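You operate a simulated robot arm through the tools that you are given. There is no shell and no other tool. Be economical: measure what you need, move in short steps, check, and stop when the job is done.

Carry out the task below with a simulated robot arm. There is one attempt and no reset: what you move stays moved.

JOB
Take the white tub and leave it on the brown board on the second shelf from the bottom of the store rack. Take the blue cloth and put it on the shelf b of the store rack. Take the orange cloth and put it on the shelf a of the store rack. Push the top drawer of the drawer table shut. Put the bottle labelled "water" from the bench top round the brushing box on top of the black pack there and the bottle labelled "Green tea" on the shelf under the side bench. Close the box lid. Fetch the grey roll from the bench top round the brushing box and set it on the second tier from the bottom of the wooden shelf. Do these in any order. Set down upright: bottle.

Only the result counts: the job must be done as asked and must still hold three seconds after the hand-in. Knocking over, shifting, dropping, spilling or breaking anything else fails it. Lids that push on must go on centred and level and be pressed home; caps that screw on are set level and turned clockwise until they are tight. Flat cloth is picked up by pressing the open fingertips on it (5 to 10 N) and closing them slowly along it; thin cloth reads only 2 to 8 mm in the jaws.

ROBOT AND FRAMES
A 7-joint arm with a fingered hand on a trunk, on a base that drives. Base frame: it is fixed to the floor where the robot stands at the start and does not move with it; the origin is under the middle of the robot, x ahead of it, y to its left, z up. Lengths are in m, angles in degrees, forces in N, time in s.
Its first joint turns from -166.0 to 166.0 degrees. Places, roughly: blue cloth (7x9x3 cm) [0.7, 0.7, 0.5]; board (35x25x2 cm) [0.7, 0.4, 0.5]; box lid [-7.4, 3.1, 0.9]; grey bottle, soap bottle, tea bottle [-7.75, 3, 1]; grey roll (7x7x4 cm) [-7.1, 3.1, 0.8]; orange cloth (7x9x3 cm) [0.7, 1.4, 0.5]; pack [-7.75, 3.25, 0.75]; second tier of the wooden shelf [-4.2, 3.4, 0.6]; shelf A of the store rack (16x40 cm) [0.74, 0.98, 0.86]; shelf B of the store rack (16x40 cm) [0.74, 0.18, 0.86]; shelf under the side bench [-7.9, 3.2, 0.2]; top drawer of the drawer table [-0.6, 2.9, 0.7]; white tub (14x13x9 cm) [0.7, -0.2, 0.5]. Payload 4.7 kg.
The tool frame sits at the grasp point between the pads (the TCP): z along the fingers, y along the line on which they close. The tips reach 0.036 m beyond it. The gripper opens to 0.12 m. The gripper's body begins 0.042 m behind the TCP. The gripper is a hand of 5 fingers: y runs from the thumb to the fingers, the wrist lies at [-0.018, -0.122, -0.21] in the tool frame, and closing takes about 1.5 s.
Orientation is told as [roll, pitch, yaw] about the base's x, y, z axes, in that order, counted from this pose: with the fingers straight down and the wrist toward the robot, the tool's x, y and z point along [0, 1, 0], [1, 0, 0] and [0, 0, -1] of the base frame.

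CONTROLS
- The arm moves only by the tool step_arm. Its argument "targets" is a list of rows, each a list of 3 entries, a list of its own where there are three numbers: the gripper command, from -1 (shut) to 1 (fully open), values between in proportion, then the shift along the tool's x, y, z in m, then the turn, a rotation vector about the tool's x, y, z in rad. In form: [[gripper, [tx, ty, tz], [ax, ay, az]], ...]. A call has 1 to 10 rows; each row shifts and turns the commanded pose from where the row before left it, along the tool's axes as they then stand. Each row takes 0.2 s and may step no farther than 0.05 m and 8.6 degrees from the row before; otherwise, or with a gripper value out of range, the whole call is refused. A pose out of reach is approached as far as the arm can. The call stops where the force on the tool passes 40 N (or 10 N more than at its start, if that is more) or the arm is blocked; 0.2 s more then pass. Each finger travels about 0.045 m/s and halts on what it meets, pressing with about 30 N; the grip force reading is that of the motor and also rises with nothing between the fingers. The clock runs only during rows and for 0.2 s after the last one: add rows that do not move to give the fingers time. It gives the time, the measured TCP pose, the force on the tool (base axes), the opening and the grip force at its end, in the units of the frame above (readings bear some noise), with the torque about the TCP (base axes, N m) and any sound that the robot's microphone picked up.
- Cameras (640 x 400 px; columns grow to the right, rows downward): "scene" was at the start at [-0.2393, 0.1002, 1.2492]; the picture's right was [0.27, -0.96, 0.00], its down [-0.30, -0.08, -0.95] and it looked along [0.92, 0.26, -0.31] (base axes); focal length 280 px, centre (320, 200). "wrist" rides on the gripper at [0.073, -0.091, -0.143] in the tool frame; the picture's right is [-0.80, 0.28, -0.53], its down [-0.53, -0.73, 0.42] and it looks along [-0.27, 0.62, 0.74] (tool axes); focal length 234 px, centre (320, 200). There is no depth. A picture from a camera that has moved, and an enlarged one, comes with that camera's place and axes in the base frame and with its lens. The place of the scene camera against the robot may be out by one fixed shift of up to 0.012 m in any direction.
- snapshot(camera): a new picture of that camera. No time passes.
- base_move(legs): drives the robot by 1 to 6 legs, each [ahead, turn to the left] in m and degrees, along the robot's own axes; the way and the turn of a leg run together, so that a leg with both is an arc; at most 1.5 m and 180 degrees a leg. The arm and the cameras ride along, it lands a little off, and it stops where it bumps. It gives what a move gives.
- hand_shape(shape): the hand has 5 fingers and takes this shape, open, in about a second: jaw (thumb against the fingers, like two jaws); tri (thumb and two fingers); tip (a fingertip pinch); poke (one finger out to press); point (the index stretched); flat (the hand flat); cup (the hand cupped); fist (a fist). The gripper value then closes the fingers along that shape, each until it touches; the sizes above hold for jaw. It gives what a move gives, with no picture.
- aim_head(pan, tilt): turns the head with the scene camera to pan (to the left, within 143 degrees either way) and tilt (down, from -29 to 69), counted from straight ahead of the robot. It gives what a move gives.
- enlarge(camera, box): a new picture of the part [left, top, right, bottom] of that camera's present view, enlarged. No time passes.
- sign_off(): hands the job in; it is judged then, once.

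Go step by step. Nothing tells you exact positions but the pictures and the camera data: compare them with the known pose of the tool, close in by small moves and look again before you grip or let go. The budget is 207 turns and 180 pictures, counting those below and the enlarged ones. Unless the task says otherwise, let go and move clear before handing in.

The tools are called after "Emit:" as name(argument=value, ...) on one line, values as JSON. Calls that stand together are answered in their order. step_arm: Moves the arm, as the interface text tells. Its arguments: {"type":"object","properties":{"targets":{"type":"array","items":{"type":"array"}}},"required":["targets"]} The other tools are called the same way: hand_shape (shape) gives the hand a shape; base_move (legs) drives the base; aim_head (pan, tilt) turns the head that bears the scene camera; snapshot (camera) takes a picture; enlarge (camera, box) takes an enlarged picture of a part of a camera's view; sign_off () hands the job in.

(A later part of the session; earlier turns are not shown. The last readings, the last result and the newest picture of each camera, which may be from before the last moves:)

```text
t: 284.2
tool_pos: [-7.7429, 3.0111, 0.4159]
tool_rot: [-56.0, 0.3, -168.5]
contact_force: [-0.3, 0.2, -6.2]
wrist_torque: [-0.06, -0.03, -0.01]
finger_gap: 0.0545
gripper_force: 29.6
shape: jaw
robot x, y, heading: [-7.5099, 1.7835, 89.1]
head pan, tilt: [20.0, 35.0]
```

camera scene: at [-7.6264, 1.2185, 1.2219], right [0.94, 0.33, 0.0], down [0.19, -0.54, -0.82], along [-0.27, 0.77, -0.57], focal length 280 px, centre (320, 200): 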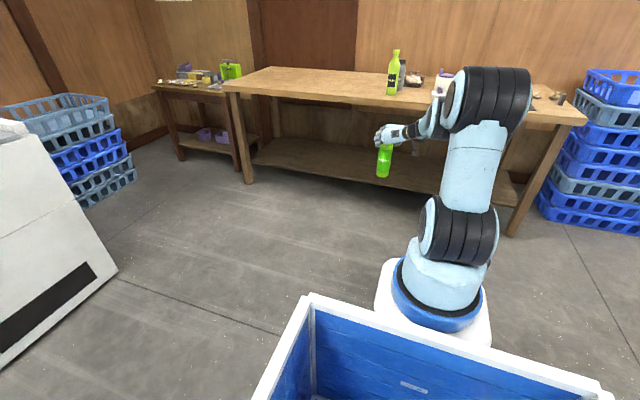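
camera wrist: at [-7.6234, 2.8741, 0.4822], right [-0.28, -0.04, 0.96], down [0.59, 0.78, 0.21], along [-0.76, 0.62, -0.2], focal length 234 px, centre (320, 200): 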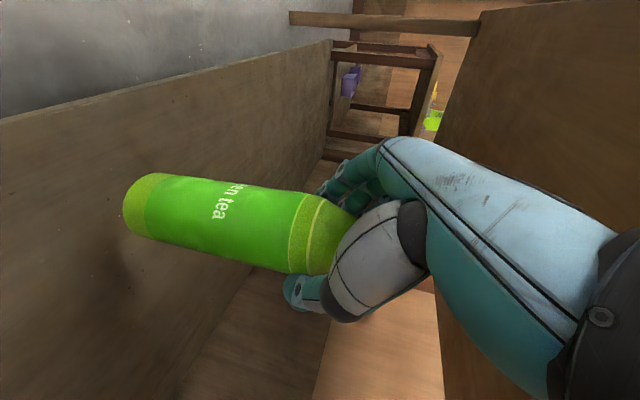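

Emit:
step_arm(targets=[[-1, [0.0033, 0, 0.0022], [0, 0, 0]], [-1, [0.0033, 0, 0.0022], [0, 0, 0]], [-1, [0.0033, 0, 0.0022], [0, 0, 0]], [-1, [0, 0, 0], [0, 0, 0]]])

Emit:
snapshot(camera="wrist")

```text
t: 285.2
tool_pos: [-7.7426, 3.0112, 0.4033]
tool_rot: [-56.0, 0.3, -168.6]
contact_force: [-0.3, 1.3, -5.3]
wrist_torque: [-0.12, -0.07, 0.02]
finger_gap: 0.0546
gripper_force: 30.2
shape: jaw
robot x, y, heading: [-7.51, 1.7845, 88.9]
head pan, tilt: [20.0, 35.0]
```

```text
50 pictures are left
camera wrist: at [-7.6227, 2.8738, 0.4249], right [-0.28, -0.04, 0.96], down [0.59, 0.78, 0.21], along [-0.76, 0.62, -0.2], focal length 234 px, centre (320, 200)
```

wrist: 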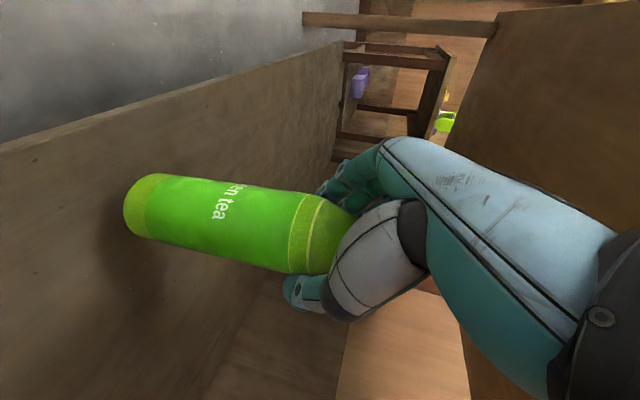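

Emit:
step_arm(targets=[[-1, [0.0042, 0, 0.0028], [0, 0, 0]], [-1, [0.0042, 0, 0.0028], [0, 0, 0]], [-1, [0.0033, 0, 0.0022], [0, 0, 0]], [-1, [0, 0, 0], [0, 0, 0]]])

```text
t: 286.2
tool_pos: [-7.7437, 3.011, 0.3901]
tool_rot: [-56.0, 0.4, -168.5]
contact_force: [-0.2, -0.2, -4.6]
wrist_torque: [-0.07, -0.02, 0.0]
finger_gap: 0.0544
gripper_force: 30.4
shape: jaw
robot x, y, heading: [-7.5076, 1.7783, 88.9]
head pan, tilt: [20.0, 35.0]
```

Emit:
step_arm(targets=[[-1, [0.0042, 0, 0.0028], [0, 0, 0]], [-1, [0.0033, 0, 0.0022], [0, 0, 0]], [-1, [0.0033, 0, 0.0022], [0, 0, 0]], [-1, [0, 0, 0], [0, 0, 0]]])

Emit:
snapshot(camera="wrist")

```text
t: 287.2
tool_pos: [-7.7438, 3.0109, 0.3779]
tool_rot: [-56.1, 0.4, -168.5]
contact_force: [0.1, -0.2, -5.2]
wrist_torque: [-0.04, -0.05, 0.03]
finger_gap: 0.0546
gripper_force: 30.5
shape: jaw
robot x, y, heading: [-7.5058, 1.785, 89.2]
head pan, tilt: [20.0, 35.0]
```

```text
49 pictures are left
camera wrist: at [-7.6229, 2.8735, 0.398], right [-0.28, -0.04, 0.96], down [0.59, 0.78, 0.21], along [-0.76, 0.62, -0.2], focal length 234 px, centre (320, 200)
```

wrist: 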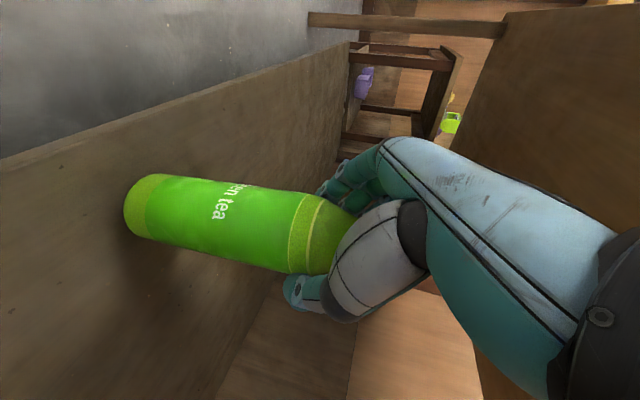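

Emit:
base_move(legs=[[0.045, 0]])

Emit:
step_arm(targets=[[-1, [0.0042, 0, 0.0028], [0, 0, 0]], [-1, [0.0042, 0, 0.0028], [0, 0, 0]], [-1, [0, 0, 0], [0, 0, 0]]])

```text
t: 288.1
tool_pos: [-7.7421, 3.0556, 0.3781]
tool_rot: [-56.0, 0.4, -168.5]
contact_force: [0.1, -1.0, -5.3]
wrist_torque: [-0.08, -0.07, 0.0]
finger_gap: 0.0546
gripper_force: 30.1
shape: jaw
robot x, y, heading: [-7.5093, 1.8259, 89.4]
head pan, tilt: [20.0, 35.0]
```

```text
t: 288.9
tool_pos: [-7.7413, 3.0565, 0.3697]
tool_rot: [-56.0, 0.4, -168.5]
contact_force: [-1.7, 1.2, 4.9]
wrist_torque: [0.05, 0.22, -0.05]
finger_gap: 0.0548
gripper_force: 30.0
shape: jaw
robot x, y, heading: [-7.5076, 1.8282, 89.2]
head pan, tilt: [20.0, 35.0]
```

The bottle touches the shelf. Releasing.

Emit:
step_arm(targets=[[-0.05, [0, 0, 0], [0, 0, 0]], [0.1, [0, 0, 0], [0, 0, 0]], [0.3, [0, 0, 0], [0, 0, 0]], [0.6, [0, 0, 0], [0, 0, 0]], [1, [0, 0, 0], [0, 0, 0]], [1, [0, 0, 0], [0, 0, 0]]])

Emit:
snapshot(camera="wrist")

```text
t: 290.3
tool_pos: [-7.7429, 3.0553, 0.3677]
tool_rot: [-55.9, 0.4, -168.5]
contact_force: [-0.5, -0.1, 0.4]
wrist_torque: [0.01, -0.01, 0.05]
finger_gap: 0.1191
gripper_force: 0.0
shape: jaw
robot x, y, heading: [-7.511, 1.8268, 89.1]
head pan, tilt: [20.0, 35.0]
```

```text
48 pictures are left
camera wrist: at [-7.6221, 2.9186, 0.3881], right [-0.28, -0.04, 0.96], down [0.59, 0.78, 0.21], along [-0.76, 0.62, -0.2], focal length 234 px, centre (320, 200)
```

wrist: 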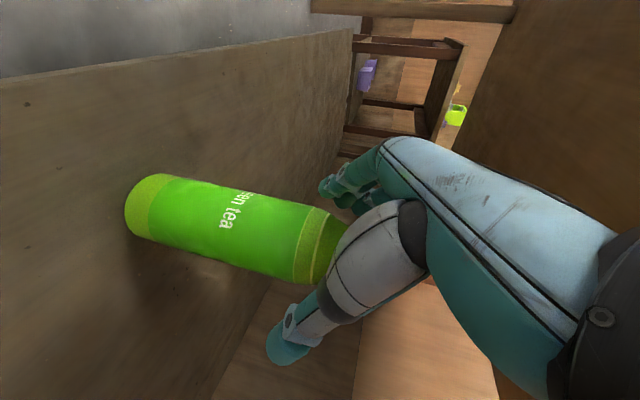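

Emit:
base_move(legs=[[-0.3, 0]])

Emit:
snapshot(camera="wrist")

Emit:
enlarge(camera="scene", box=[250, 40, 550, 230])

```text
t: 292.4
tool_pos: [-7.7434, 2.7579, 0.3677]
tool_rot: [-56.1, 0.4, -168.6]
contact_force: [0.5, -0.1, -0.4]
wrist_torque: [-0.01, -0.01, -0.02]
finger_gap: 0.1194
gripper_force: 0.0
shape: jaw
robot x, y, heading: [-7.5127, 1.5274, 88.9]
head pan, tilt: [20.0, 35.0]
```

```text
47 pictures are left
camera wrist: at [-7.623, 2.6194, 0.3881], right [-0.28, -0.04, 0.96], down [0.59, 0.78, 0.21], along [-0.76, 0.62, -0.2], focal length 234 px, centre (320, 200)
```

wrist: 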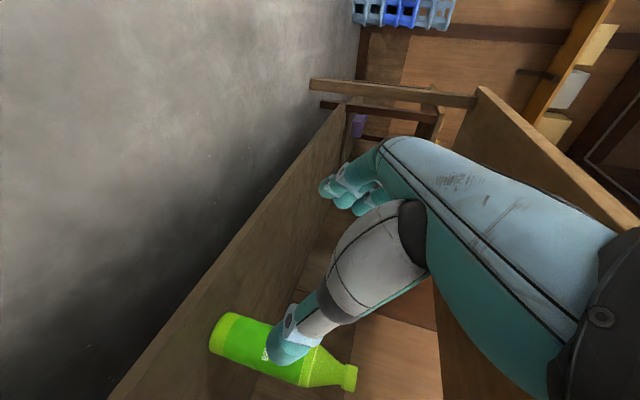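

```text
2.11 times, centred on (400, 135) of scene
camera zoom: at [-7.6265, 1.2774, 1.2219], right [0.95, 0.33, 0.0], down [0.19, -0.54, -0.82], along [-0.27, 0.77, -0.57], focal length 591 px, centre (152, 337)
```

zoom: 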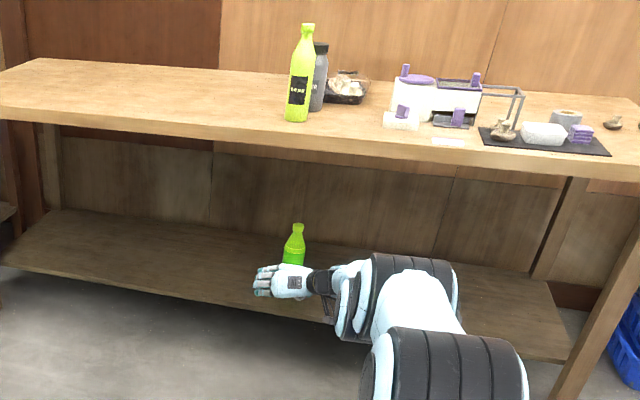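

Green tea stands upright on the lower shelf. I'll back off, raise the arm and prepare a vertical sideways grip for the water bottle.

Emit:
base_move(legs=[[-0.1, 0]])

Emit:
step_arm(targets=[[1, [-0.036, 0, -0.03], [0, 0, 0]], [1, [-0.036, 0, -0.03], [0, 0, 0]], [1, [-0.036, 0, -0.03], [0, 0, 0]], [1, [-0.036, 0, -0.03], [0, 0, 0]], [1, [-0.036, 0, -0.03], [0, 0, 0]], [1, [-0.036, 0, -0.03], [0, 0, 0]], [1, [-0.036, 0, -0.03], [0, 0, 0]], [1, [-0.036, 0, -0.03], [0, 0, 0]], [1, [-0.036, 0, -0.03], [0, 0, 0]], [1, [-0.036, 0, -0.03], [0, 0, 0]]])

Emit:
step_arm(targets=[[1, [-0.03, 0, -0.03], [0, 0.14, 0]], [1, [-0.025, 0, -0.035], [0, 0.14, 0]], [1, [-0.02, 0, -0.04], [0, 0.14, 0]], [1, [-0.015, 0, -0.045], [0, 0.14, 0]], [1, [-0.01, 0, -0.045], [0, 0.14, 0]], [1, [0, 0, -0.045], [0, 0.14, 0]], [1, [0, 0, -0.045], [0, 0.07, 0]], [1, [0, 0, -0.045], [0, 0, 0]]])

Emit:
snapshot(camera="wrist")

```text
t: 293.5
tool_pos: [-7.7452, 2.6567, 0.369]
tool_rot: [-55.9, 0.4, -168.7]
contact_force: [0.6, 0.4, -0.1]
wrist_torque: [-0.04, 0.02, -0.02]
finger_gap: 0.1196
gripper_force: 0.0
shape: jaw
robot x, y, heading: [-7.5175, 1.4271, 88.7]
head pan, tilt: [20.0, 35.0]
```

```text
t: 295.7
tool_pos: [-7.74, 2.6109, 0.8337]
tool_rot: [-55.7, 0.5, -168.7]
contact_force: [-0.6, 0.4, -2.6]
wrist_torque: [0.08, 0.05, -0.01]
finger_gap: 0.1199
gripper_force: 0.0
shape: jaw
robot x, y, heading: [-7.5129, 1.4253, 89.1]
head pan, tilt: [20.0, 35.0]
```

```text
t: 297.5
tool_pos: [-7.7157, 2.4738, 1.0971]
tool_rot: [-11.8, 0.4, -168.7]
contact_force: [-0.6, 0.7, -1.8]
wrist_torque: [-0.09, 0.01, 0.03]
finger_gap: 0.1199
gripper_force: 0.1
shape: jaw
out of reach, approached as far as the arm can: row 4, 5, 6, 7
robot x, y, heading: [-7.5109, 1.4289, 89.0]
head pan, tilt: [20.0, 35.0]
```

```text
45 pictures are left
camera wrist: at [-7.6079, 2.3939, 1.2226], right [-0.41, 0.61, 0.68], down [0.6, 0.74, -0.3], along [-0.68, 0.28, -0.67], focal length 234 px, centre (320, 200)
```

wrist: 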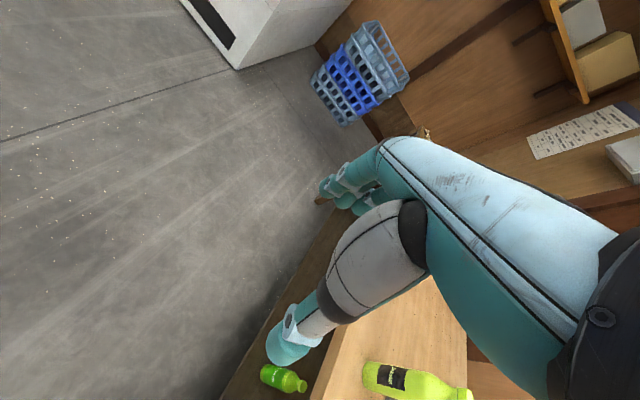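

Emit:
step_arm(targets=[[1, [-0.01, 0, -0.045], [0, 0.07, 0]], [1, [-0.005, 0, -0.03], [0, 0, 0]]])

Emit:
base_move(legs=[[0.52, 0]])

Emit:
snapshot(camera="wrist")

```text
t: 298.1
tool_pos: [-7.7063, 2.4281, 1.1318]
tool_rot: [-7.4, 0.4, -168.7]
contact_force: [-0.3, 2.5, -3.8]
wrist_torque: [-0.18, 0.0, 0.03]
finger_gap: 0.1201
gripper_force: 0.1
shape: jaw
out of reach, approached as far as the arm can: row 1, 2
robot x, y, heading: [-7.5135, 1.4264, 89.2]
head pan, tilt: [20.0, 35.0]
```

```text
t: 301.2
tool_pos: [-7.6936, 2.9497, 1.1389]
tool_rot: [-8.0, 0.5, -168.8]
contact_force: [-1.0, -0.6, -0.7]
wrist_torque: [-0.01, -0.01, 0.02]
finger_gap: 0.12
gripper_force: 0.0
shape: jaw
robot x, y, heading: [-7.5027, 1.9522, 89.1]
head pan, tilt: [20.0, 35.0]
```

```text
44 pictures are left
camera wrist: at [-7.589, 2.8782, 1.2701], right [-0.42, 0.66, 0.63], down [0.61, 0.72, -0.34], along [-0.68, 0.24, -0.7], focal length 234 px, centre (320, 200)
```

wrist: 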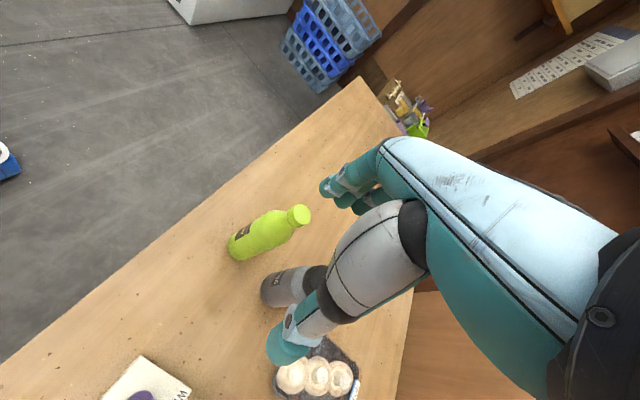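

Soap bottle at (-7.80, 2.957); water at (-7.78, 3.08), cap top about 0.94; pack at about (-7.71, 3.26). I'll move above the water bottle.

Emit:
step_arm(targets=[[1, [-0.0083, 0.0422, 0.001], [0, 0, 0]], [1, [-0.0083, 0.0422, 0.001], [0, 0, 0]]])

Emit:
base_move(legs=[[0.13, 0]])

Emit:
snapshot(camera="wrist")

```text
t: 301.8
tool_pos: [-7.779, 2.9459, 1.1319]
tool_rot: [-7.7, 0.3, -168.9]
contact_force: [1.5, 0.6, -1.4]
wrist_torque: [-0.06, 0.09, -0.01]
finger_gap: 0.1196
gripper_force: 0.1
shape: jaw
out of reach, approached as far as the arm can: row 2
robot x, y, heading: [-7.508, 1.9496, 89.0]
head pan, tilt: [20.0, 35.0]
```

```text
t: 303.0
tool_pos: [-7.7787, 3.0754, 1.1341]
tool_rot: [-7.9, 0.3, -168.7]
contact_force: [0.4, -0.4, 0.4]
wrist_torque: [-0.02, 0.0, -0.01]
finger_gap: 0.1198
gripper_force: 0.0
shape: jaw
robot x, y, heading: [-7.5061, 2.081, 89.0]
head pan, tilt: [20.0, 35.0]
```

```text
43 pictures are left
camera wrist: at [-7.6733, 3.0043, 1.2667], right [-0.42, 0.65, 0.63], down [0.61, 0.72, -0.34], along [-0.68, 0.24, -0.7], focal length 234 px, centre (320, 200)
```

wrist: 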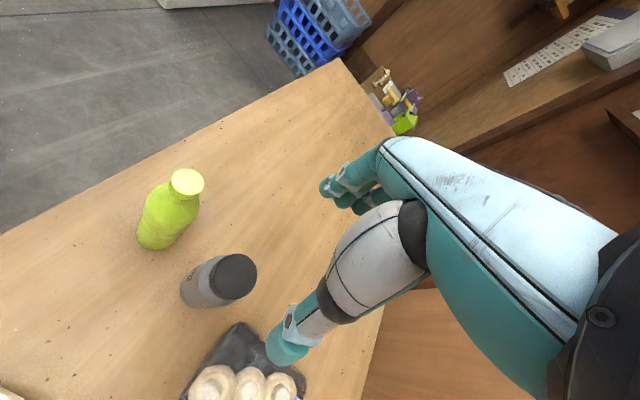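

Emit:
step_arm(targets=[[1, [0.0057, 0, 0.0414], [0, 0, 0]], [1, [0.0057, 0, 0.0414], [0, 0, 0]], [1, [0.0057, 0, 0.0414], [0, 0, 0]]])

Emit:
snapshot(camera="wrist")

```text
t: 303.8
tool_pos: [-7.7789, 3.075, 1.0093]
tool_rot: [-7.9, 0.3, -168.7]
contact_force: [0.0, -0.7, 0.6]
wrist_torque: [0.04, -0.01, 0.0]
finger_gap: 0.1197
gripper_force: 0.0
shape: jaw
robot x, y, heading: [-7.5039, 2.0849, 89.1]
head pan, tilt: [20.0, 35.0]
```

```text
42 pictures are left
camera wrist: at [-7.6723, 3.0039, 1.142], right [-0.42, 0.65, 0.63], down [0.61, 0.72, -0.34], along [-0.68, 0.24, -0.7], focal length 234 px, centre (320, 200)
```

wrist: 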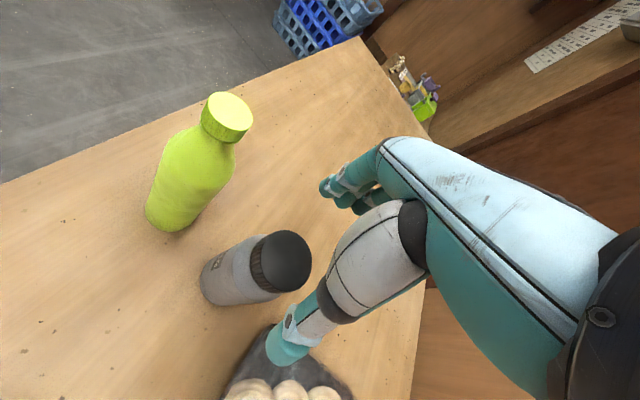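

Emit:
step_arm(targets=[[1, [0.0055, 0, 0.04], [0, 0, 0]], [1, [0.0055, 0, 0.04], [0, 0, 0]]])

Emit:
step_arm(targets=[[0.6, [0, 0, 0], [0, 0, 0]], [0.4, [0, 0, 0], [0, 0, 0]], [0.2, [0, 0, 0], [0, 0, 0]], [0, [0, 0, 0], [0, 0, 0]], [-0.4, [0, 0, 0], [0, 0, 0]], [-1, [0, 0, 0], [0, 0, 0]], [-1, [0, 0, 0], [0, 0, 0]], [-1, [0, 0, 0], [0, 0, 0]]])

Emit:
snapshot(camera="wrist")

```text
t: 304.4
tool_pos: [-7.7787, 3.0766, 0.9295]
tool_rot: [-8.1, 0.3, -168.7]
contact_force: [0.6, -0.4, 0.1]
wrist_torque: [0.02, 0.01, -0.01]
finger_gap: 0.12
gripper_force: 0.1
shape: jaw
robot x, y, heading: [-7.5024, 2.0834, 89.1]
head pan, tilt: [20.0, 35.0]
```

```text
t: 306.2
tool_pos: [-7.7775, 3.0753, 0.9303]
tool_rot: [-8.1, 0.4, -168.8]
contact_force: [0.9, -0.4, 1.7]
wrist_torque: [0.04, -0.08, -0.04]
finger_gap: 0.062
gripper_force: 29.7
shape: jaw
robot x, y, heading: [-7.5043, 2.0816, 88.9]
head pan, tilt: [20.0, 35.0]
```

```text
41 pictures are left
camera wrist: at [-7.6718, 3.0046, 1.0618], right [-0.42, 0.65, 0.63], down [0.61, 0.72, -0.34], along [-0.68, 0.24, -0.7], focal length 234 px, centre (320, 200)
```

wrist: 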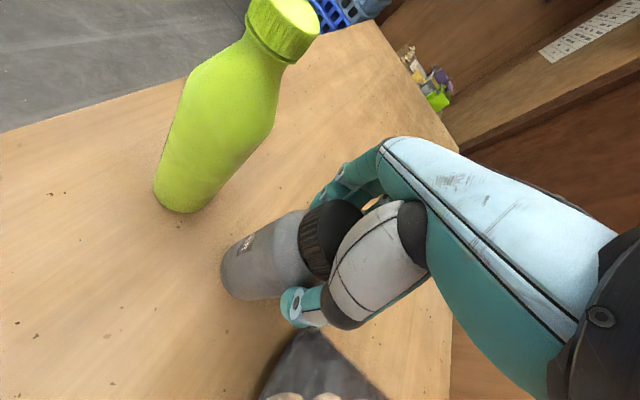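

Emit:
step_arm(targets=[[-1, [-0.0027, 0, -0.02], [0, 0, 0]], [-1, [-0.0055, 0, -0.04], [0, 0, 0]], [-1, [-0.0055, 0, -0.04], [0, 0, 0]], [-1, [-0.0055, 0, -0.04], [0, 0, 0]]])

Emit:
snapshot(camera="wrist")

```text
t: 307.2
tool_pos: [-7.7799, 3.0758, 1.0681]
tool_rot: [-7.7, 0.4, -168.8]
contact_force: [0.9, 0.5, -2.2]
wrist_torque: [-0.04, -0.02, 0.06]
finger_gap: 0.062
gripper_force: 29.8
shape: jaw
robot x, y, heading: [-7.5011, 2.0859, 88.9]
head pan, tilt: [20.0, 35.0]
```

```text
40 pictures are left
camera wrist: at [-7.6739, 3.0041, 1.201], right [-0.42, 0.66, 0.63], down [0.61, 0.72, -0.34], along [-0.67, 0.24, -0.7], focal length 234 px, centre (320, 200)
```

wrist: 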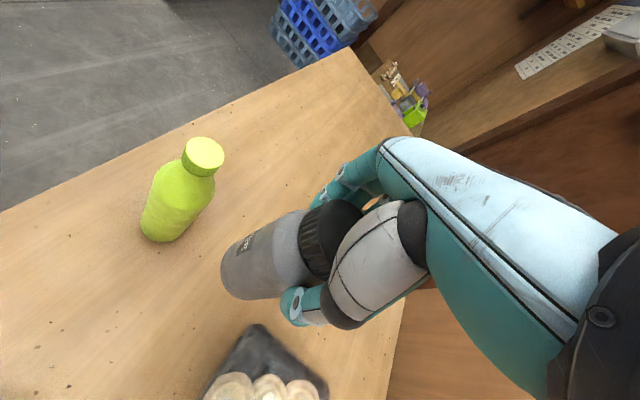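

Emit:
step_arm(targets=[[-1, [0.0068, -0.0343, -0.001], [0, 0, 0]], [-1, [0.0068, -0.0343, -0.001], [0, 0, 0]]])

Emit:
base_move(legs=[[0.06, 0]])

Emit:
snapshot(camera="wrist")

Emit:
enlarge(camera="wrist", box=[160, 250, 400, 400])

```text
t: 307.8
tool_pos: [-7.7097, 3.0747, 1.0691]
tool_rot: [-7.7, 0.4, -168.6]
contact_force: [-0.5, 0.2, -1.9]
wrist_torque: [0.03, -0.08, 0.0]
finger_gap: 0.062
gripper_force: 30.2
shape: jaw
robot x, y, heading: [-7.5021, 2.0824, 89.3]
head pan, tilt: [20.0, 35.0]
```

```text
t: 308.8
tool_pos: [-7.708, 3.1352, 1.0712]
tool_rot: [-7.9, 0.4, -168.7]
contact_force: [-0.1, 0.1, -0.1]
wrist_torque: [-0.03, -0.01, 0.01]
finger_gap: 0.0621
gripper_force: 30.4
shape: jaw
robot x, y, heading: [-7.5029, 2.1419, 89.2]
head pan, tilt: [20.0, 35.0]
```

```text
39 pictures are left
camera wrist: at [-7.6019, 3.0648, 1.2022], right [-0.42, 0.65, 0.63], down [0.61, 0.72, -0.34], along [-0.68, 0.24, -0.7], focal length 234 px, centre (320, 200)
```

wrist: 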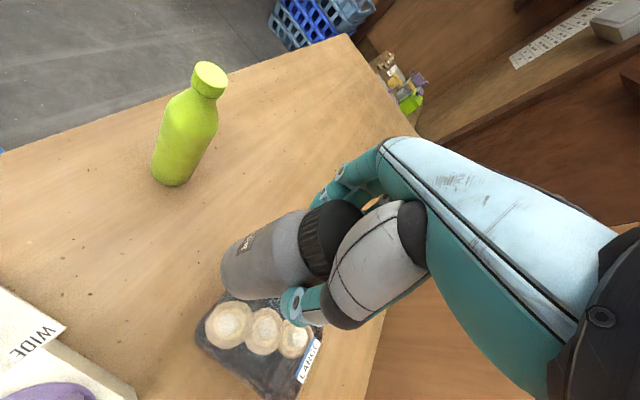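

```text
2.67 times, centred on (280, 325) of wrist
camera zoom: at [-7.6019, 3.0648, 1.2022], right [-0.42, 0.65, 0.63], down [0.61, 0.72, -0.34], along [-0.68, 0.24, -0.7], focal length 624 px, centre (427, -133)
```

zoom: 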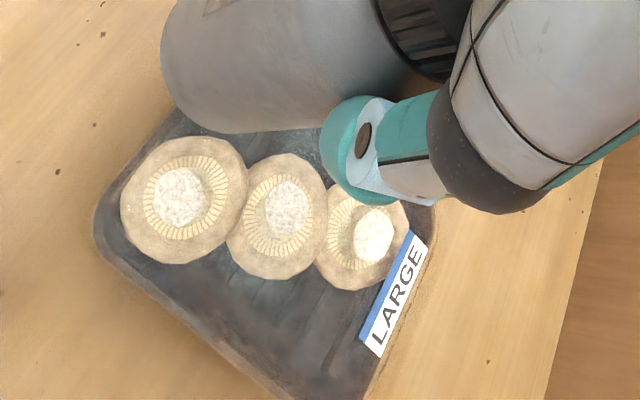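

Pack centre is about (-7.70, 3.262). I'll move over it and lower gently until contact.

Emit:
base_move(legs=[[0.127, 0]])

Emit:
step_arm(targets=[[-1, [0.0035, 0, 0.0257], [0, 0, 0]], [-1, [0.0018, 0, 0.013], [0, 0, 0]], [-1, [0, 0, 0], [0, 0, 0]]])

Emit:
snapshot(camera="wrist")

```text
t: 310.1
tool_pos: [-7.7042, 3.2627, 1.0701]
tool_rot: [-7.9, 0.4, -168.8]
contact_force: [-0.2, -0.8, -1.3]
wrist_torque: [0.0, -0.02, 0.01]
finger_gap: 0.0619
gripper_force: 30.0
shape: jaw
robot x, y, heading: [-7.5001, 2.2712, 89.1]
head pan, tilt: [20.0, 35.0]
```

```text
t: 310.9
tool_pos: [-7.7064, 3.2651, 1.029]
tool_rot: [-7.9, 0.4, -168.7]
contact_force: [-0.6, -0.5, -0.2]
wrist_torque: [0.02, -0.01, 0.01]
finger_gap: 0.0622
gripper_force: 29.7
shape: jaw
robot x, y, heading: [-7.503, 2.2708, 88.9]
head pan, tilt: [20.0, 35.0]
```

```text
37 pictures are left
camera wrist: at [-7.5986, 3.1932, 1.1625], right [-0.42, 0.66, 0.63], down [0.61, 0.72, -0.34], along [-0.68, 0.24, -0.7], focal length 234 px, centre (320, 200)
```

wrist: 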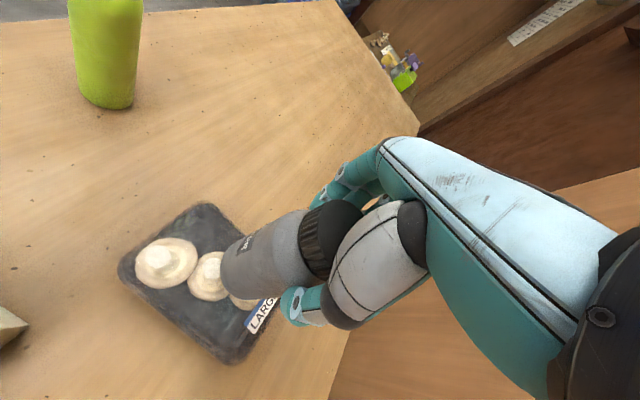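

Emit:
step_arm(targets=[[-1, [0.0014, 0, 0.01], [0, 0, 0]], [-1, [0.0014, 0, 0.01], [0, 0, 0]], [-1, [0, 0, 0], [0, 0, 0]]])

```text
t: 311.7
tool_pos: [-7.7039, 3.2637, 1.0097]
tool_rot: [-7.9, 0.4, -168.7]
contact_force: [0.0, -0.4, -1.1]
wrist_torque: [0.03, 0.0, 0.01]
finger_gap: 0.062
gripper_force: 29.6
shape: jaw
robot x, y, heading: [-7.5039, 2.2699, 89.1]
head pan, tilt: [20.0, 35.0]
```

Emit:
step_arm(targets=[[-1, [0.0009, 0, 0.006], [0, 0, 0]], [-1, [0.0009, 0, 0.006], [0, 0, 0]], [-1, [0, 0, 0], [0, 0, 0]]])

Emit:
snapshot(camera="wrist")

```text
t: 312.5
tool_pos: [-7.704, 3.264, 0.999]
tool_rot: [-7.9, 0.4, -168.8]
contact_force: [-0.7, -0.6, -1.2]
wrist_torque: [0.0, 0.02, -0.04]
finger_gap: 0.0618
gripper_force: 30.0
shape: jaw
robot x, y, heading: [-7.5028, 2.271, 89.0]
head pan, tilt: [20.0, 35.0]
```

```text
36 pictures are left
camera wrist: at [-7.5986, 3.1924, 1.1308], right [-0.42, 0.66, 0.63], down [0.61, 0.72, -0.34], along [-0.68, 0.24, -0.7], focal length 234 px, centre (320, 200)
```

wrist: 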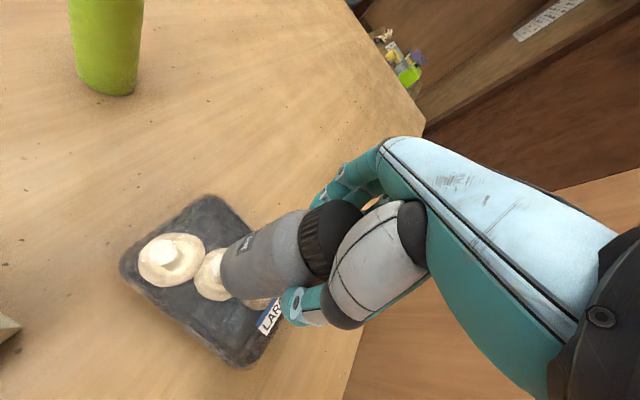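

Emit:
step_arm(targets=[[-1, [0.0007, 0, 0.005], [0, 0, 0]], [-1, [0.0007, 0, 0.005], [0, 0, 0]], [-1, [0, 0, 0], [0, 0, 0]]])

```text
t: 313.3
tool_pos: [-7.7047, 3.264, 0.9913]
tool_rot: [-8.2, 0.4, -168.8]
contact_force: [0.6, -0.7, 13.0]
wrist_torque: [0.07, -0.09, -0.01]
finger_gap: 0.0625
gripper_force: 30.3
shape: jaw
robot x, y, heading: [-7.5002, 2.2711, 88.9]
head pan, tilt: [20.0, 35.0]
```

Contact with the pack's top. I'll ease off a little and release slowly.

Emit:
step_arm(targets=[[-1, [-0.0003, 0, -0.002], [0, 0, 0]], [0.1, [0, 0, 0], [0, 0, 0]], [0.2, [0, 0, 0], [0, 0, 0]], [0.4, [0, 0, 0], [0, 0, 0]], [0.7, [0, 0, 0], [0, 0, 0]], [1, [0, 0, 0], [0, 0, 0]], [1, [0, 0, 0], [0, 0, 0]]])

Emit:
snapshot(camera="wrist")

```text
t: 314.9
tool_pos: [-7.7041, 3.2632, 0.9911]
tool_rot: [-7.9, 0.4, -168.8]
contact_force: [0.3, 0.3, -0.2]
wrist_torque: [-0.01, 0.01, -0.01]
finger_gap: 0.1197
gripper_force: 0.0
shape: jaw
robot x, y, heading: [-7.4998, 2.2679, 89.0]
head pan, tilt: [20.0, 35.0]
```

```text
35 pictures are left
camera wrist: at [-7.5985, 3.1924, 1.123], right [-0.42, 0.66, 0.63], down [0.61, 0.72, -0.34], along [-0.68, 0.24, -0.7], focal length 234 px, centre (320, 200)
```

wrist: 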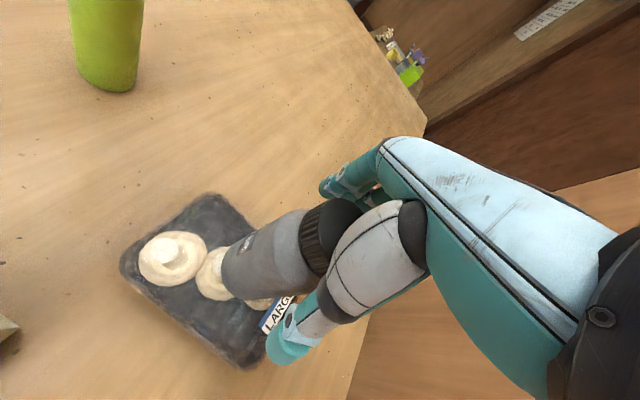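

Emit:
step_arm(targets=[[1, [-0.0027, 0, -0.02], [0, 0, 0]], [1, [-0.0055, 0, -0.04], [0, 0, 0]], [1, [-0.0055, 0, -0.04], [0, 0, 0]], [1, [-0.0055, 0, -0.04], [0, 0, 0]]])

Emit:
snapshot(camera="wrist")

```text
t: 315.9
tool_pos: [-7.7058, 3.2633, 1.1325]
tool_rot: [-7.8, 0.4, -168.7]
contact_force: [-0.1, 1.1, -0.3]
wrist_torque: [-0.03, 0.02, 0.04]
finger_gap: 0.1197
gripper_force: 0.1
shape: jaw
robot x, y, heading: [-7.5019, 2.2731, 89.0]
head pan, tilt: [20.0, 35.0]
```

```text
34 pictures are left
camera wrist: at [-7.5995, 3.1925, 1.2639], right [-0.42, 0.66, 0.63], down [0.61, 0.72, -0.34], along [-0.67, 0.24, -0.7], focal length 234 px, centre (320, 200)
```

wrist: 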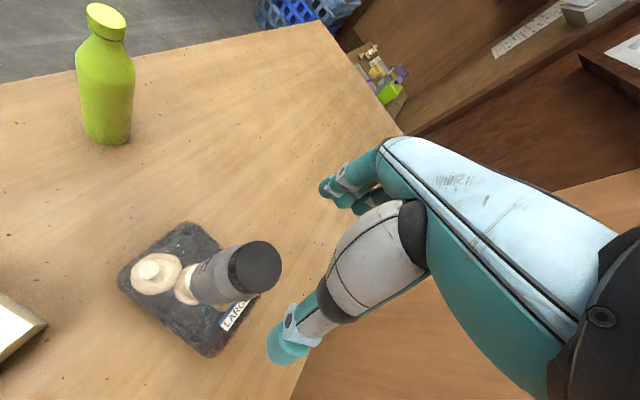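

Water stands on the pack. Now the grey roll at about (-7.13, 3.10): I'll back off, then swing right toward it.

Emit:
base_move(legs=[[-0.25, 0], [0, -30.7]])

Emit:
step_arm(targets=[[0.6, [0, 0, 0], [0, -0.12, 0]], [0.6, [0, 0, 0], [0, -0.12, 0]]])

Emit:
snapshot(camera="wrist")

```text
t: 319.2
tool_pos: [-7.1721, 2.9783, 1.1309]
tool_rot: [-7.9, 0.5, 160.6]
contact_force: [0.2, 0.5, 0.8]
wrist_torque: [0.0, -0.04, 0.02]
finger_gap: 0.1195
gripper_force: 0.1
shape: jaw
robot x, y, heading: [-7.5055, 2.0163, 58.4]
head pan, tilt: [20.0, 35.0]
```

```text
t: 319.8
tool_pos: [-7.1718, 2.9779, 1.131]
tool_rot: [-21.6, 0.3, 160.4]
contact_force: [0.4, 0.5, -0.3]
wrist_torque: [-0.04, 0.02, 0.01]
finger_gap: 0.0964
gripper_force: 0.0
shape: jaw
robot x, y, heading: [-7.5068, 2.0212, 58.1]
head pan, tilt: [20.0, 35.0]
```

```text
33 pictures are left
camera wrist: at [-7.1274, 2.8348, 1.2377], right [-0.08, 0.62, 0.78], down [0.91, 0.37, -0.19], along [-0.41, 0.7, -0.59], focal length 234 px, centre (320, 200)
```

wrist: 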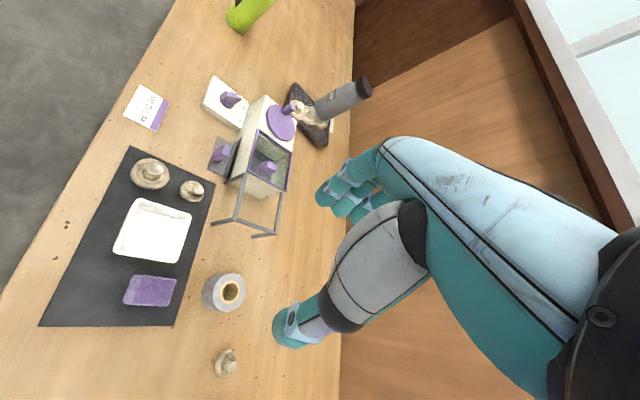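

Emit:
step_arm(targets=[[0.6, [-0.0042, 0.0016, 0.0431], [0, 0, 0]], [0.6, [-0.0042, 0.0016, 0.0431], [0, 0, 0]], [0.6, [-0.0042, 0.0016, 0.0431], [0, 0, 0]], [0.6, [-0.0042, 0.0016, 0.0431], [0, 0, 0]], [0.6, [-0.0042, 0.0016, 0.0431], [0, 0, 0]], [0.6, [-0.0042, 0.0016, 0.0431], [0, 0, 0]]])

Emit:
snapshot(camera="wrist")

```text
t: 321.2
tool_pos: [-7.1405, 3.0922, 0.9023]
tool_rot: [-21.8, 0.3, 160.4]
contact_force: [1.2, -1.2, 1.3]
wrist_torque: [0.01, -0.03, 0.01]
finger_gap: 0.0962
gripper_force: 0.0
shape: jaw
robot x, y, heading: [-7.5045, 2.0172, 58.2]
head pan, tilt: [20.0, 35.0]
```

```text
32 pictures are left
camera wrist: at [-7.0951, 2.948, 1.0092], right [-0.08, 0.62, 0.78], down [0.91, 0.37, -0.19], along [-0.41, 0.7, -0.59], focal length 234 px, centre (320, 200)
```

wrist: 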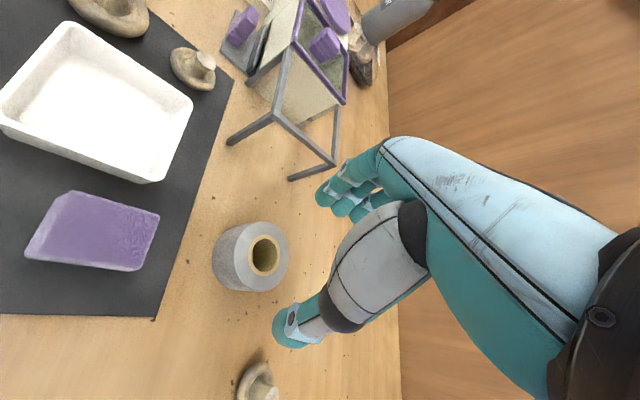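

Emit:
step_arm(targets=[[0.6, [0.0133, 0.0037, 0.0415], [0, 0, 0]], [0.6, [0.01, 0.0037, 0.032], [0, 0, 0]], [0.6, [0, 0, 0], [0, 0, 0]]])

Emit:
snapshot(camera="wrist")

```text
t: 322.0
tool_pos: [-7.1448, 3.0978, 0.8232]
tool_rot: [-21.6, 0.5, 160.4]
contact_force: [-0.6, 0.1, -1.1]
wrist_torque: [0.02, -0.03, 0.01]
finger_gap: 0.0964
gripper_force: 0.0
shape: jaw
robot x, y, heading: [-7.5047, 2.0196, 58.3]
head pan, tilt: [20.0, 35.0]
```

```text
31 pictures are left
camera wrist: at [-7.1002, 2.9551, 0.9302], right [-0.08, 0.62, 0.78], down [0.91, 0.37, -0.19], along [-0.41, 0.7, -0.59], focal length 234 px, centre (320, 200)
```

wrist: 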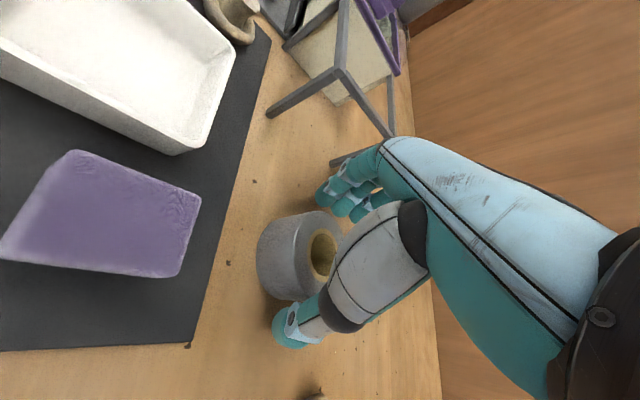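

Emit:
step_arm(targets=[[0.6, [0.0028, 0, 0.0072], [0, 0, 0]], [0.4, [0, 0, 0], [0, 0, 0]], [0.2, [0, 0, 0], [0, 0, 0]], [0, [0, 0, 0], [0, 0, 0]], [-0.4, [0, 0, 0], [0, 0, 0]], [-1, [0, 0, 0], [0, 0, 0]], [-1, [0, 0, 0], [0, 0, 0]]])

Emit:
snapshot(camera="wrist")

```text
t: 323.6
tool_pos: [-7.1449, 3.0975, 0.8174]
tool_rot: [-21.7, 0.5, 160.5]
contact_force: [-1.4, -0.3, 12.5]
wrist_torque: [0.27, 0.61, 0.04]
finger_gap: 0.0559
gripper_force: 30.1
shape: jaw
robot x, y, heading: [-7.5059, 2.0155, 58.5]
head pan, tilt: [20.0, 35.0]
```

```text
30 pictures are left
camera wrist: at [-7.1003, 2.9552, 0.9242], right [-0.08, 0.62, 0.78], down [0.91, 0.37, -0.19], along [-0.41, 0.7, -0.59], focal length 234 px, centre (320, 200)
```

wrist: 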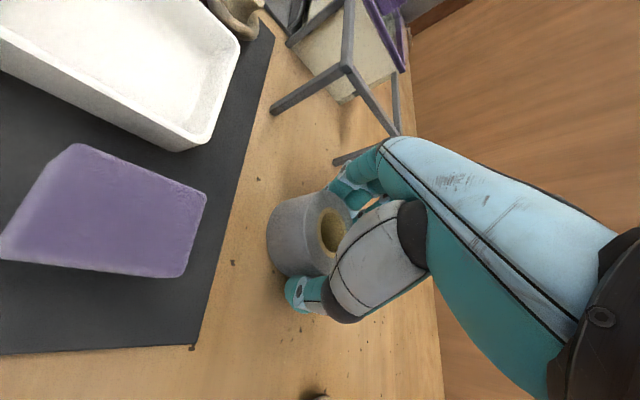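

The grip is on a chord behind the roll's centre. I'll open, shift back 2 cm and regrip.

Emit:
step_arm(targets=[[0.6, [-0.001, 0, -0.003], [0, 0, 0]], [0.6, [0, 0, 0], [0, 0, 0]], [0.6, [0, 0, 0], [0, 0, 0]], [0.6, [0.0168, 0, -0.0066], [0, 0, 0]], [0.6, [0, 0, 0], [0, 0, 0]]])

Emit:
snapshot(camera="wrist")

```text
t: 324.8
tool_pos: [-7.1518, 3.0817, 0.8183]
tool_rot: [-21.6, 0.3, 160.5]
contact_force: [-1.0, -0.7, -0.8]
wrist_torque: [0.02, -0.02, -0.02]
finger_gap: 0.096
gripper_force: 0.0
shape: jaw
robot x, y, heading: [-7.503, 2.0206, 58.3]
head pan, tilt: [20.0, 35.0]
```

```text
29 pictures are left
camera wrist: at [-7.1067, 2.9394, 0.9255], right [-0.08, 0.62, 0.78], down [0.91, 0.37, -0.19], along [-0.41, 0.69, -0.59], focal length 234 px, centre (320, 200)
```

wrist: 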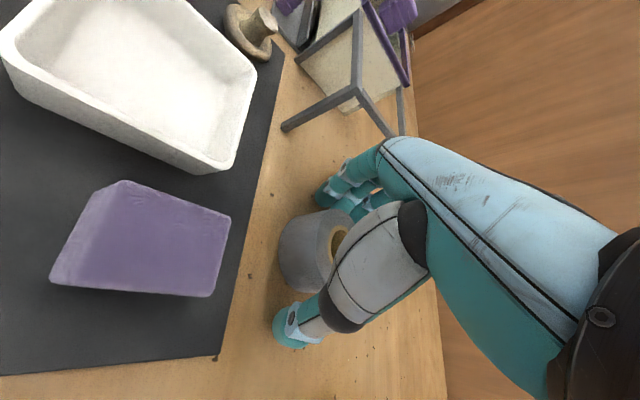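

Emit:
step_arm(targets=[[0.4, [0.0005, 0, 0.001], [0, 0, 0]], [0.2, [0, 0, 0], [0, 0, 0]], [0, [0, 0, 0], [0, 0, 0]], [-0.4, [0, 0, 0], [0, 0, 0]], [-1, [0, 0, 0], [0, 0, 0]], [-1, [0, 0, 0], [0, 0, 0]], [-1, [0, 0, 0], [0, 0, 0]]])

Emit:
snapshot(camera="wrist")

```text
t: 326.4
tool_pos: [-7.1506, 3.0832, 0.8185]
tool_rot: [-21.7, 0.4, 160.4]
contact_force: [-1.3, 0.9, 5.4]
wrist_torque: [0.08, 0.22, 0.0]
finger_gap: 0.0609
gripper_force: 29.8
shape: jaw
robot x, y, heading: [-7.5056, 2.0173, 58.2]
head pan, tilt: [20.0, 35.0]
```

```text
28 pictures are left
camera wrist: at [-7.1067, 2.9392, 0.9251], right [-0.08, 0.62, 0.78], down [0.91, 0.37, -0.19], along [-0.41, 0.7, -0.59], focal length 234 px, centre (320, 200)
```

wrist: 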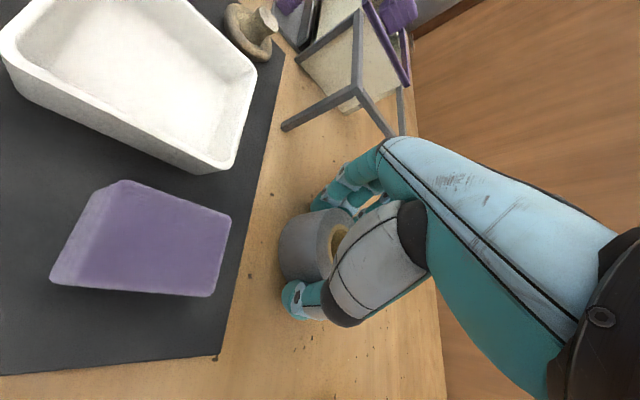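

Emit:
step_arm(targets=[[-1, [-0.0074, 0, -0.0186], [0, 0, 0]], [-1, [-0.0147, 0, -0.0372], [0, 0, 0]], [-1, [-0.0147, 0, -0.0372], [0, 0, 0]], [-1, [-0.0147, 0, -0.0372], [0, 0, 0]], [-1, [-0.0147, 0, -0.0372], [0, 0, 0]], [-1, [-0.0147, 0, -0.0372], [0, 0, 0]]])

Emit:
snapshot(camera="wrist")

```text
t: 327.8
tool_pos: [-7.151, 3.0821, 1.0379]
tool_rot: [-21.6, 0.5, 160.4]
contact_force: [0.8, 0.8, -1.4]
wrist_torque: [0.0, -0.01, 0.04]
finger_gap: 0.0605
gripper_force: 29.6
shape: jaw
robot x, y, heading: [-7.5048, 2.0198, 58.1]
head pan, tilt: [20.0, 35.0]
```

```text
27 pictures are left
camera wrist: at [-7.1068, 2.9392, 1.1448], right [-0.08, 0.62, 0.78], down [0.91, 0.37, -0.19], along [-0.41, 0.69, -0.59], focal length 234 px, centre (320, 200)
```

wrist: 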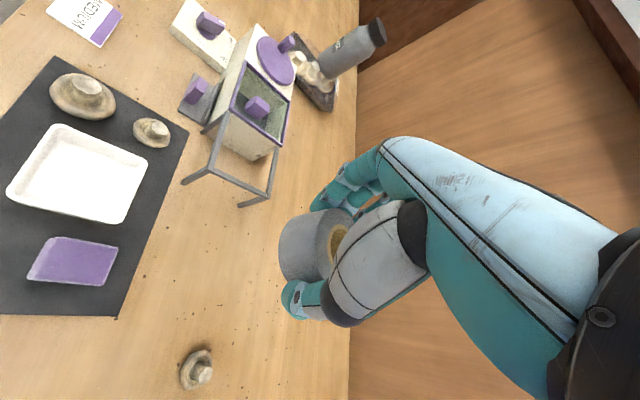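

The roll is held and the box is undisturbed. I'll drive to the wooden shelf.

Emit:
base_move(legs=[[-0.3, 0], [0, -60], [1.5, 0], [1.5, 0], [0.45, 0]])

Emit:
aim_head(pan=75, tilt=20)

Emit:
snapshot(camera="scene")

```text
t: 348.8
tool_pos: [-3.1291, 1.8765, 1.0371]
tool_rot: [-21.6, 0.4, 100.4]
contact_force: [0.0, 0.6, -0.9]
wrist_torque: [-0.02, -0.02, -0.04]
finger_gap: 0.0607
gripper_force: 30.0
shape: jaw
robot x, y, heading: [-4.2262, 1.651, -1.9]
head pan, tilt: [20.0, 35.0]
```

```text
t: 350.1
tool_pos: [-3.1285, 1.8779, 1.0376]
tool_rot: [-21.6, 0.4, 100.3]
contact_force: [0.8, 0.0, -0.8]
wrist_torque: [-0.01, 0.0, -0.01]
finger_gap: 0.0607
gripper_force: 29.8
shape: jaw
robot x, y, heading: [-4.2289, 1.6517, -1.9]
head pan, tilt: [75.0, 20.0]
```

```text
26 pictures are left
camera scene: at [-4.5258, 1.8269, 1.2458], right [0.96, -0.29, 0.0], down [-0.1, -0.33, -0.94], along [0.27, 0.9, -0.34], focal length 280 px, centre (320, 200)
```

scene: 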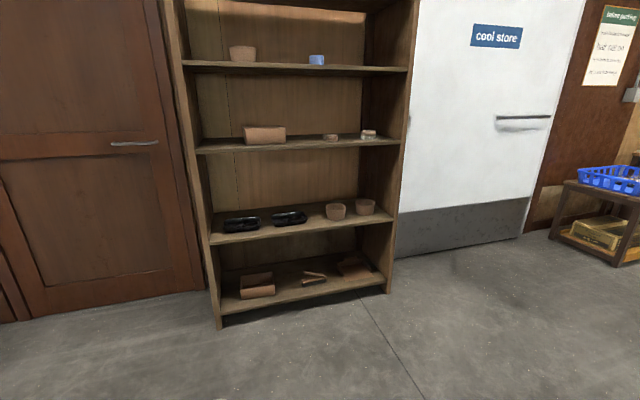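

Second tier front edge is y≈3.10, x -4.68..-3.71, z≈0.6. There's free space at the front around x -4.12, between the black tray and the bowl. Lining up there.

Emit:
base_move(legs=[[0.375, 0], [0, 92]])

Emit:
step_arm(targets=[[-1, [0.0147, 0, 0.0372], [0, 0, 0]], [-1, [0.0147, 0, 0.0372], [0, 0, 0]], [-1, [0.0147, 0, 0.0372], [0, 0, 0]], [-1, [0.0147, 0, 0.0372], [0, 0, 0]], [-1, [0.0147, 0, 0.0372], [0, 0, 0]], [-1, [0.0147, 0, 0.0372], [0, 0, 0]], [-1, [0.0147, 0, 0.0372], [0, 0, 0]]])

Emit:
snapshot(camera="wrist")

```text
t: 356.3
tool_pos: [-4.1041, 2.7325, 1.0384]
tool_rot: [-21.6, 0.4, -168.1]
contact_force: [0.3, 1.1, -0.4]
wrist_torque: [-0.03, -0.02, 0.01]
finger_gap: 0.0602
gripper_force: 30.2
shape: jaw
robot x, y, heading: [-3.8506, 1.6422, 89.6]
head pan, tilt: [75.0, 20.0]
```

```text
t: 357.9
tool_pos: [-4.1029, 2.7342, 0.76]
tool_rot: [-21.7, 0.5, -168.1]
contact_force: [-0.1, -0.3, 0.2]
wrist_torque: [0.0, -0.01, -0.03]
finger_gap: 0.0602
gripper_force: 30.0
shape: jaw
robot x, y, heading: [-3.8515, 1.6431, 89.7]
head pan, tilt: [75.0, 20.0]
```

```text
25 pictures are left
camera wrist: at [-3.9895, 2.6358, 0.8652], right [-0.39, 0.48, 0.78], down [0.58, 0.79, -0.19], along [-0.71, 0.38, -0.59], focal length 234 px, centre (320, 200)
```

wrist: 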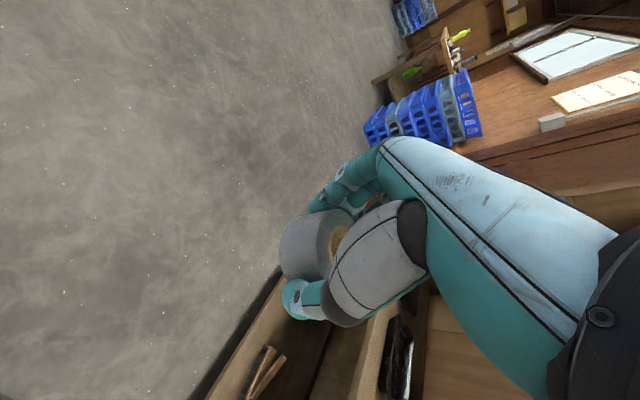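

Emit:
base_move(legs=[[0.25, 0]])

Emit:
snapshot(camera="wrist")

```text
t: 359.7
tool_pos: [-4.0989, 2.9832, 0.7588]
tool_rot: [-21.6, 0.4, -168.1]
contact_force: [0.0, 0.7, -0.6]
wrist_torque: [-0.04, 0.01, -0.01]
finger_gap: 0.0602
gripper_force: 30.6
shape: jaw
robot x, y, heading: [-3.8466, 1.8907, 89.7]
head pan, tilt: [75.0, 20.0]
```

```text
24 pictures are left
camera wrist: at [-3.9863, 2.8852, 0.8646], right [-0.39, 0.48, 0.78], down [0.58, 0.79, -0.19], along [-0.71, 0.38, -0.59], focal length 234 px, centre (320, 200)
```

wrist: 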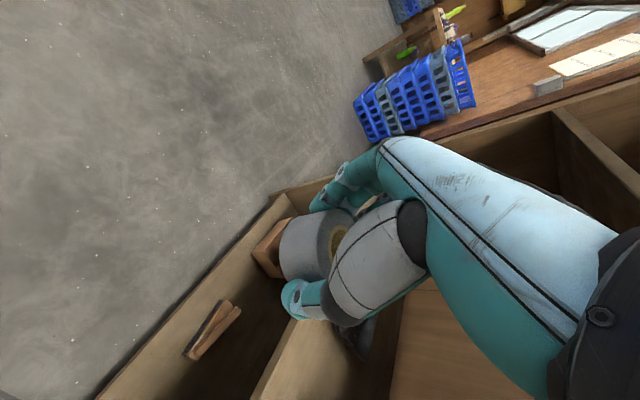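

Emit:
base_move(legs=[[0.225, 0]])

Emit:
step_arm(targets=[[-1, [0.008, 0.014, 0.022], [0, 0, 0]], [-1, [0.0147, 0, 0.0372], [0, 0, 0]]])

Emit:
snapshot(camera="wrist")

```text
t: 361.4
tool_pos: [-4.0966, 3.207, 0.7537]
tool_rot: [-21.3, 0.5, -168.2]
contact_force: [0.1, 0.2, -0.7]
wrist_torque: [-0.02, 0.01, -0.01]
finger_gap: 0.0603
gripper_force: 29.8
shape: jaw
robot x, y, heading: [-3.8473, 2.1148, 89.3]
head pan, tilt: [75.0, 20.0]
```

```text
t: 362.0
tool_pos: [-4.11, 3.2039, 0.6924]
tool_rot: [-21.3, 0.3, -168.2]
contact_force: [-1.5, 0.0, 0.5]
wrist_torque: [-0.04, -0.03, -0.04]
finger_gap: 0.0603
gripper_force: 30.1
shape: jaw
robot x, y, heading: [-3.8464, 2.116, 89.5]
head pan, tilt: [75.0, 20.0]
```

```text
23 pictures are left
camera wrist: at [-3.9979, 3.1057, 0.7991], right [-0.39, 0.49, 0.78], down [0.58, 0.79, -0.2], along [-0.71, 0.38, -0.59], focal length 234 px, centre (320, 200)
```

wrist: 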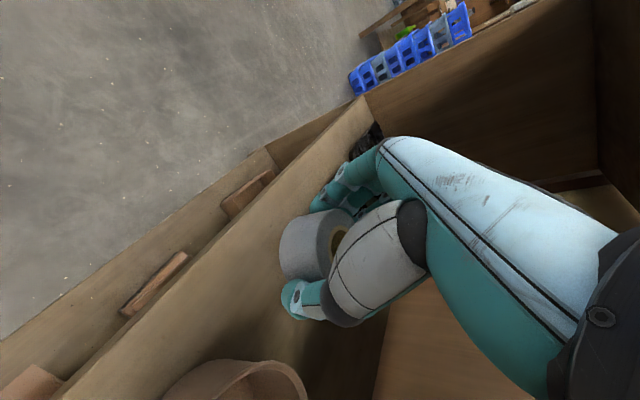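

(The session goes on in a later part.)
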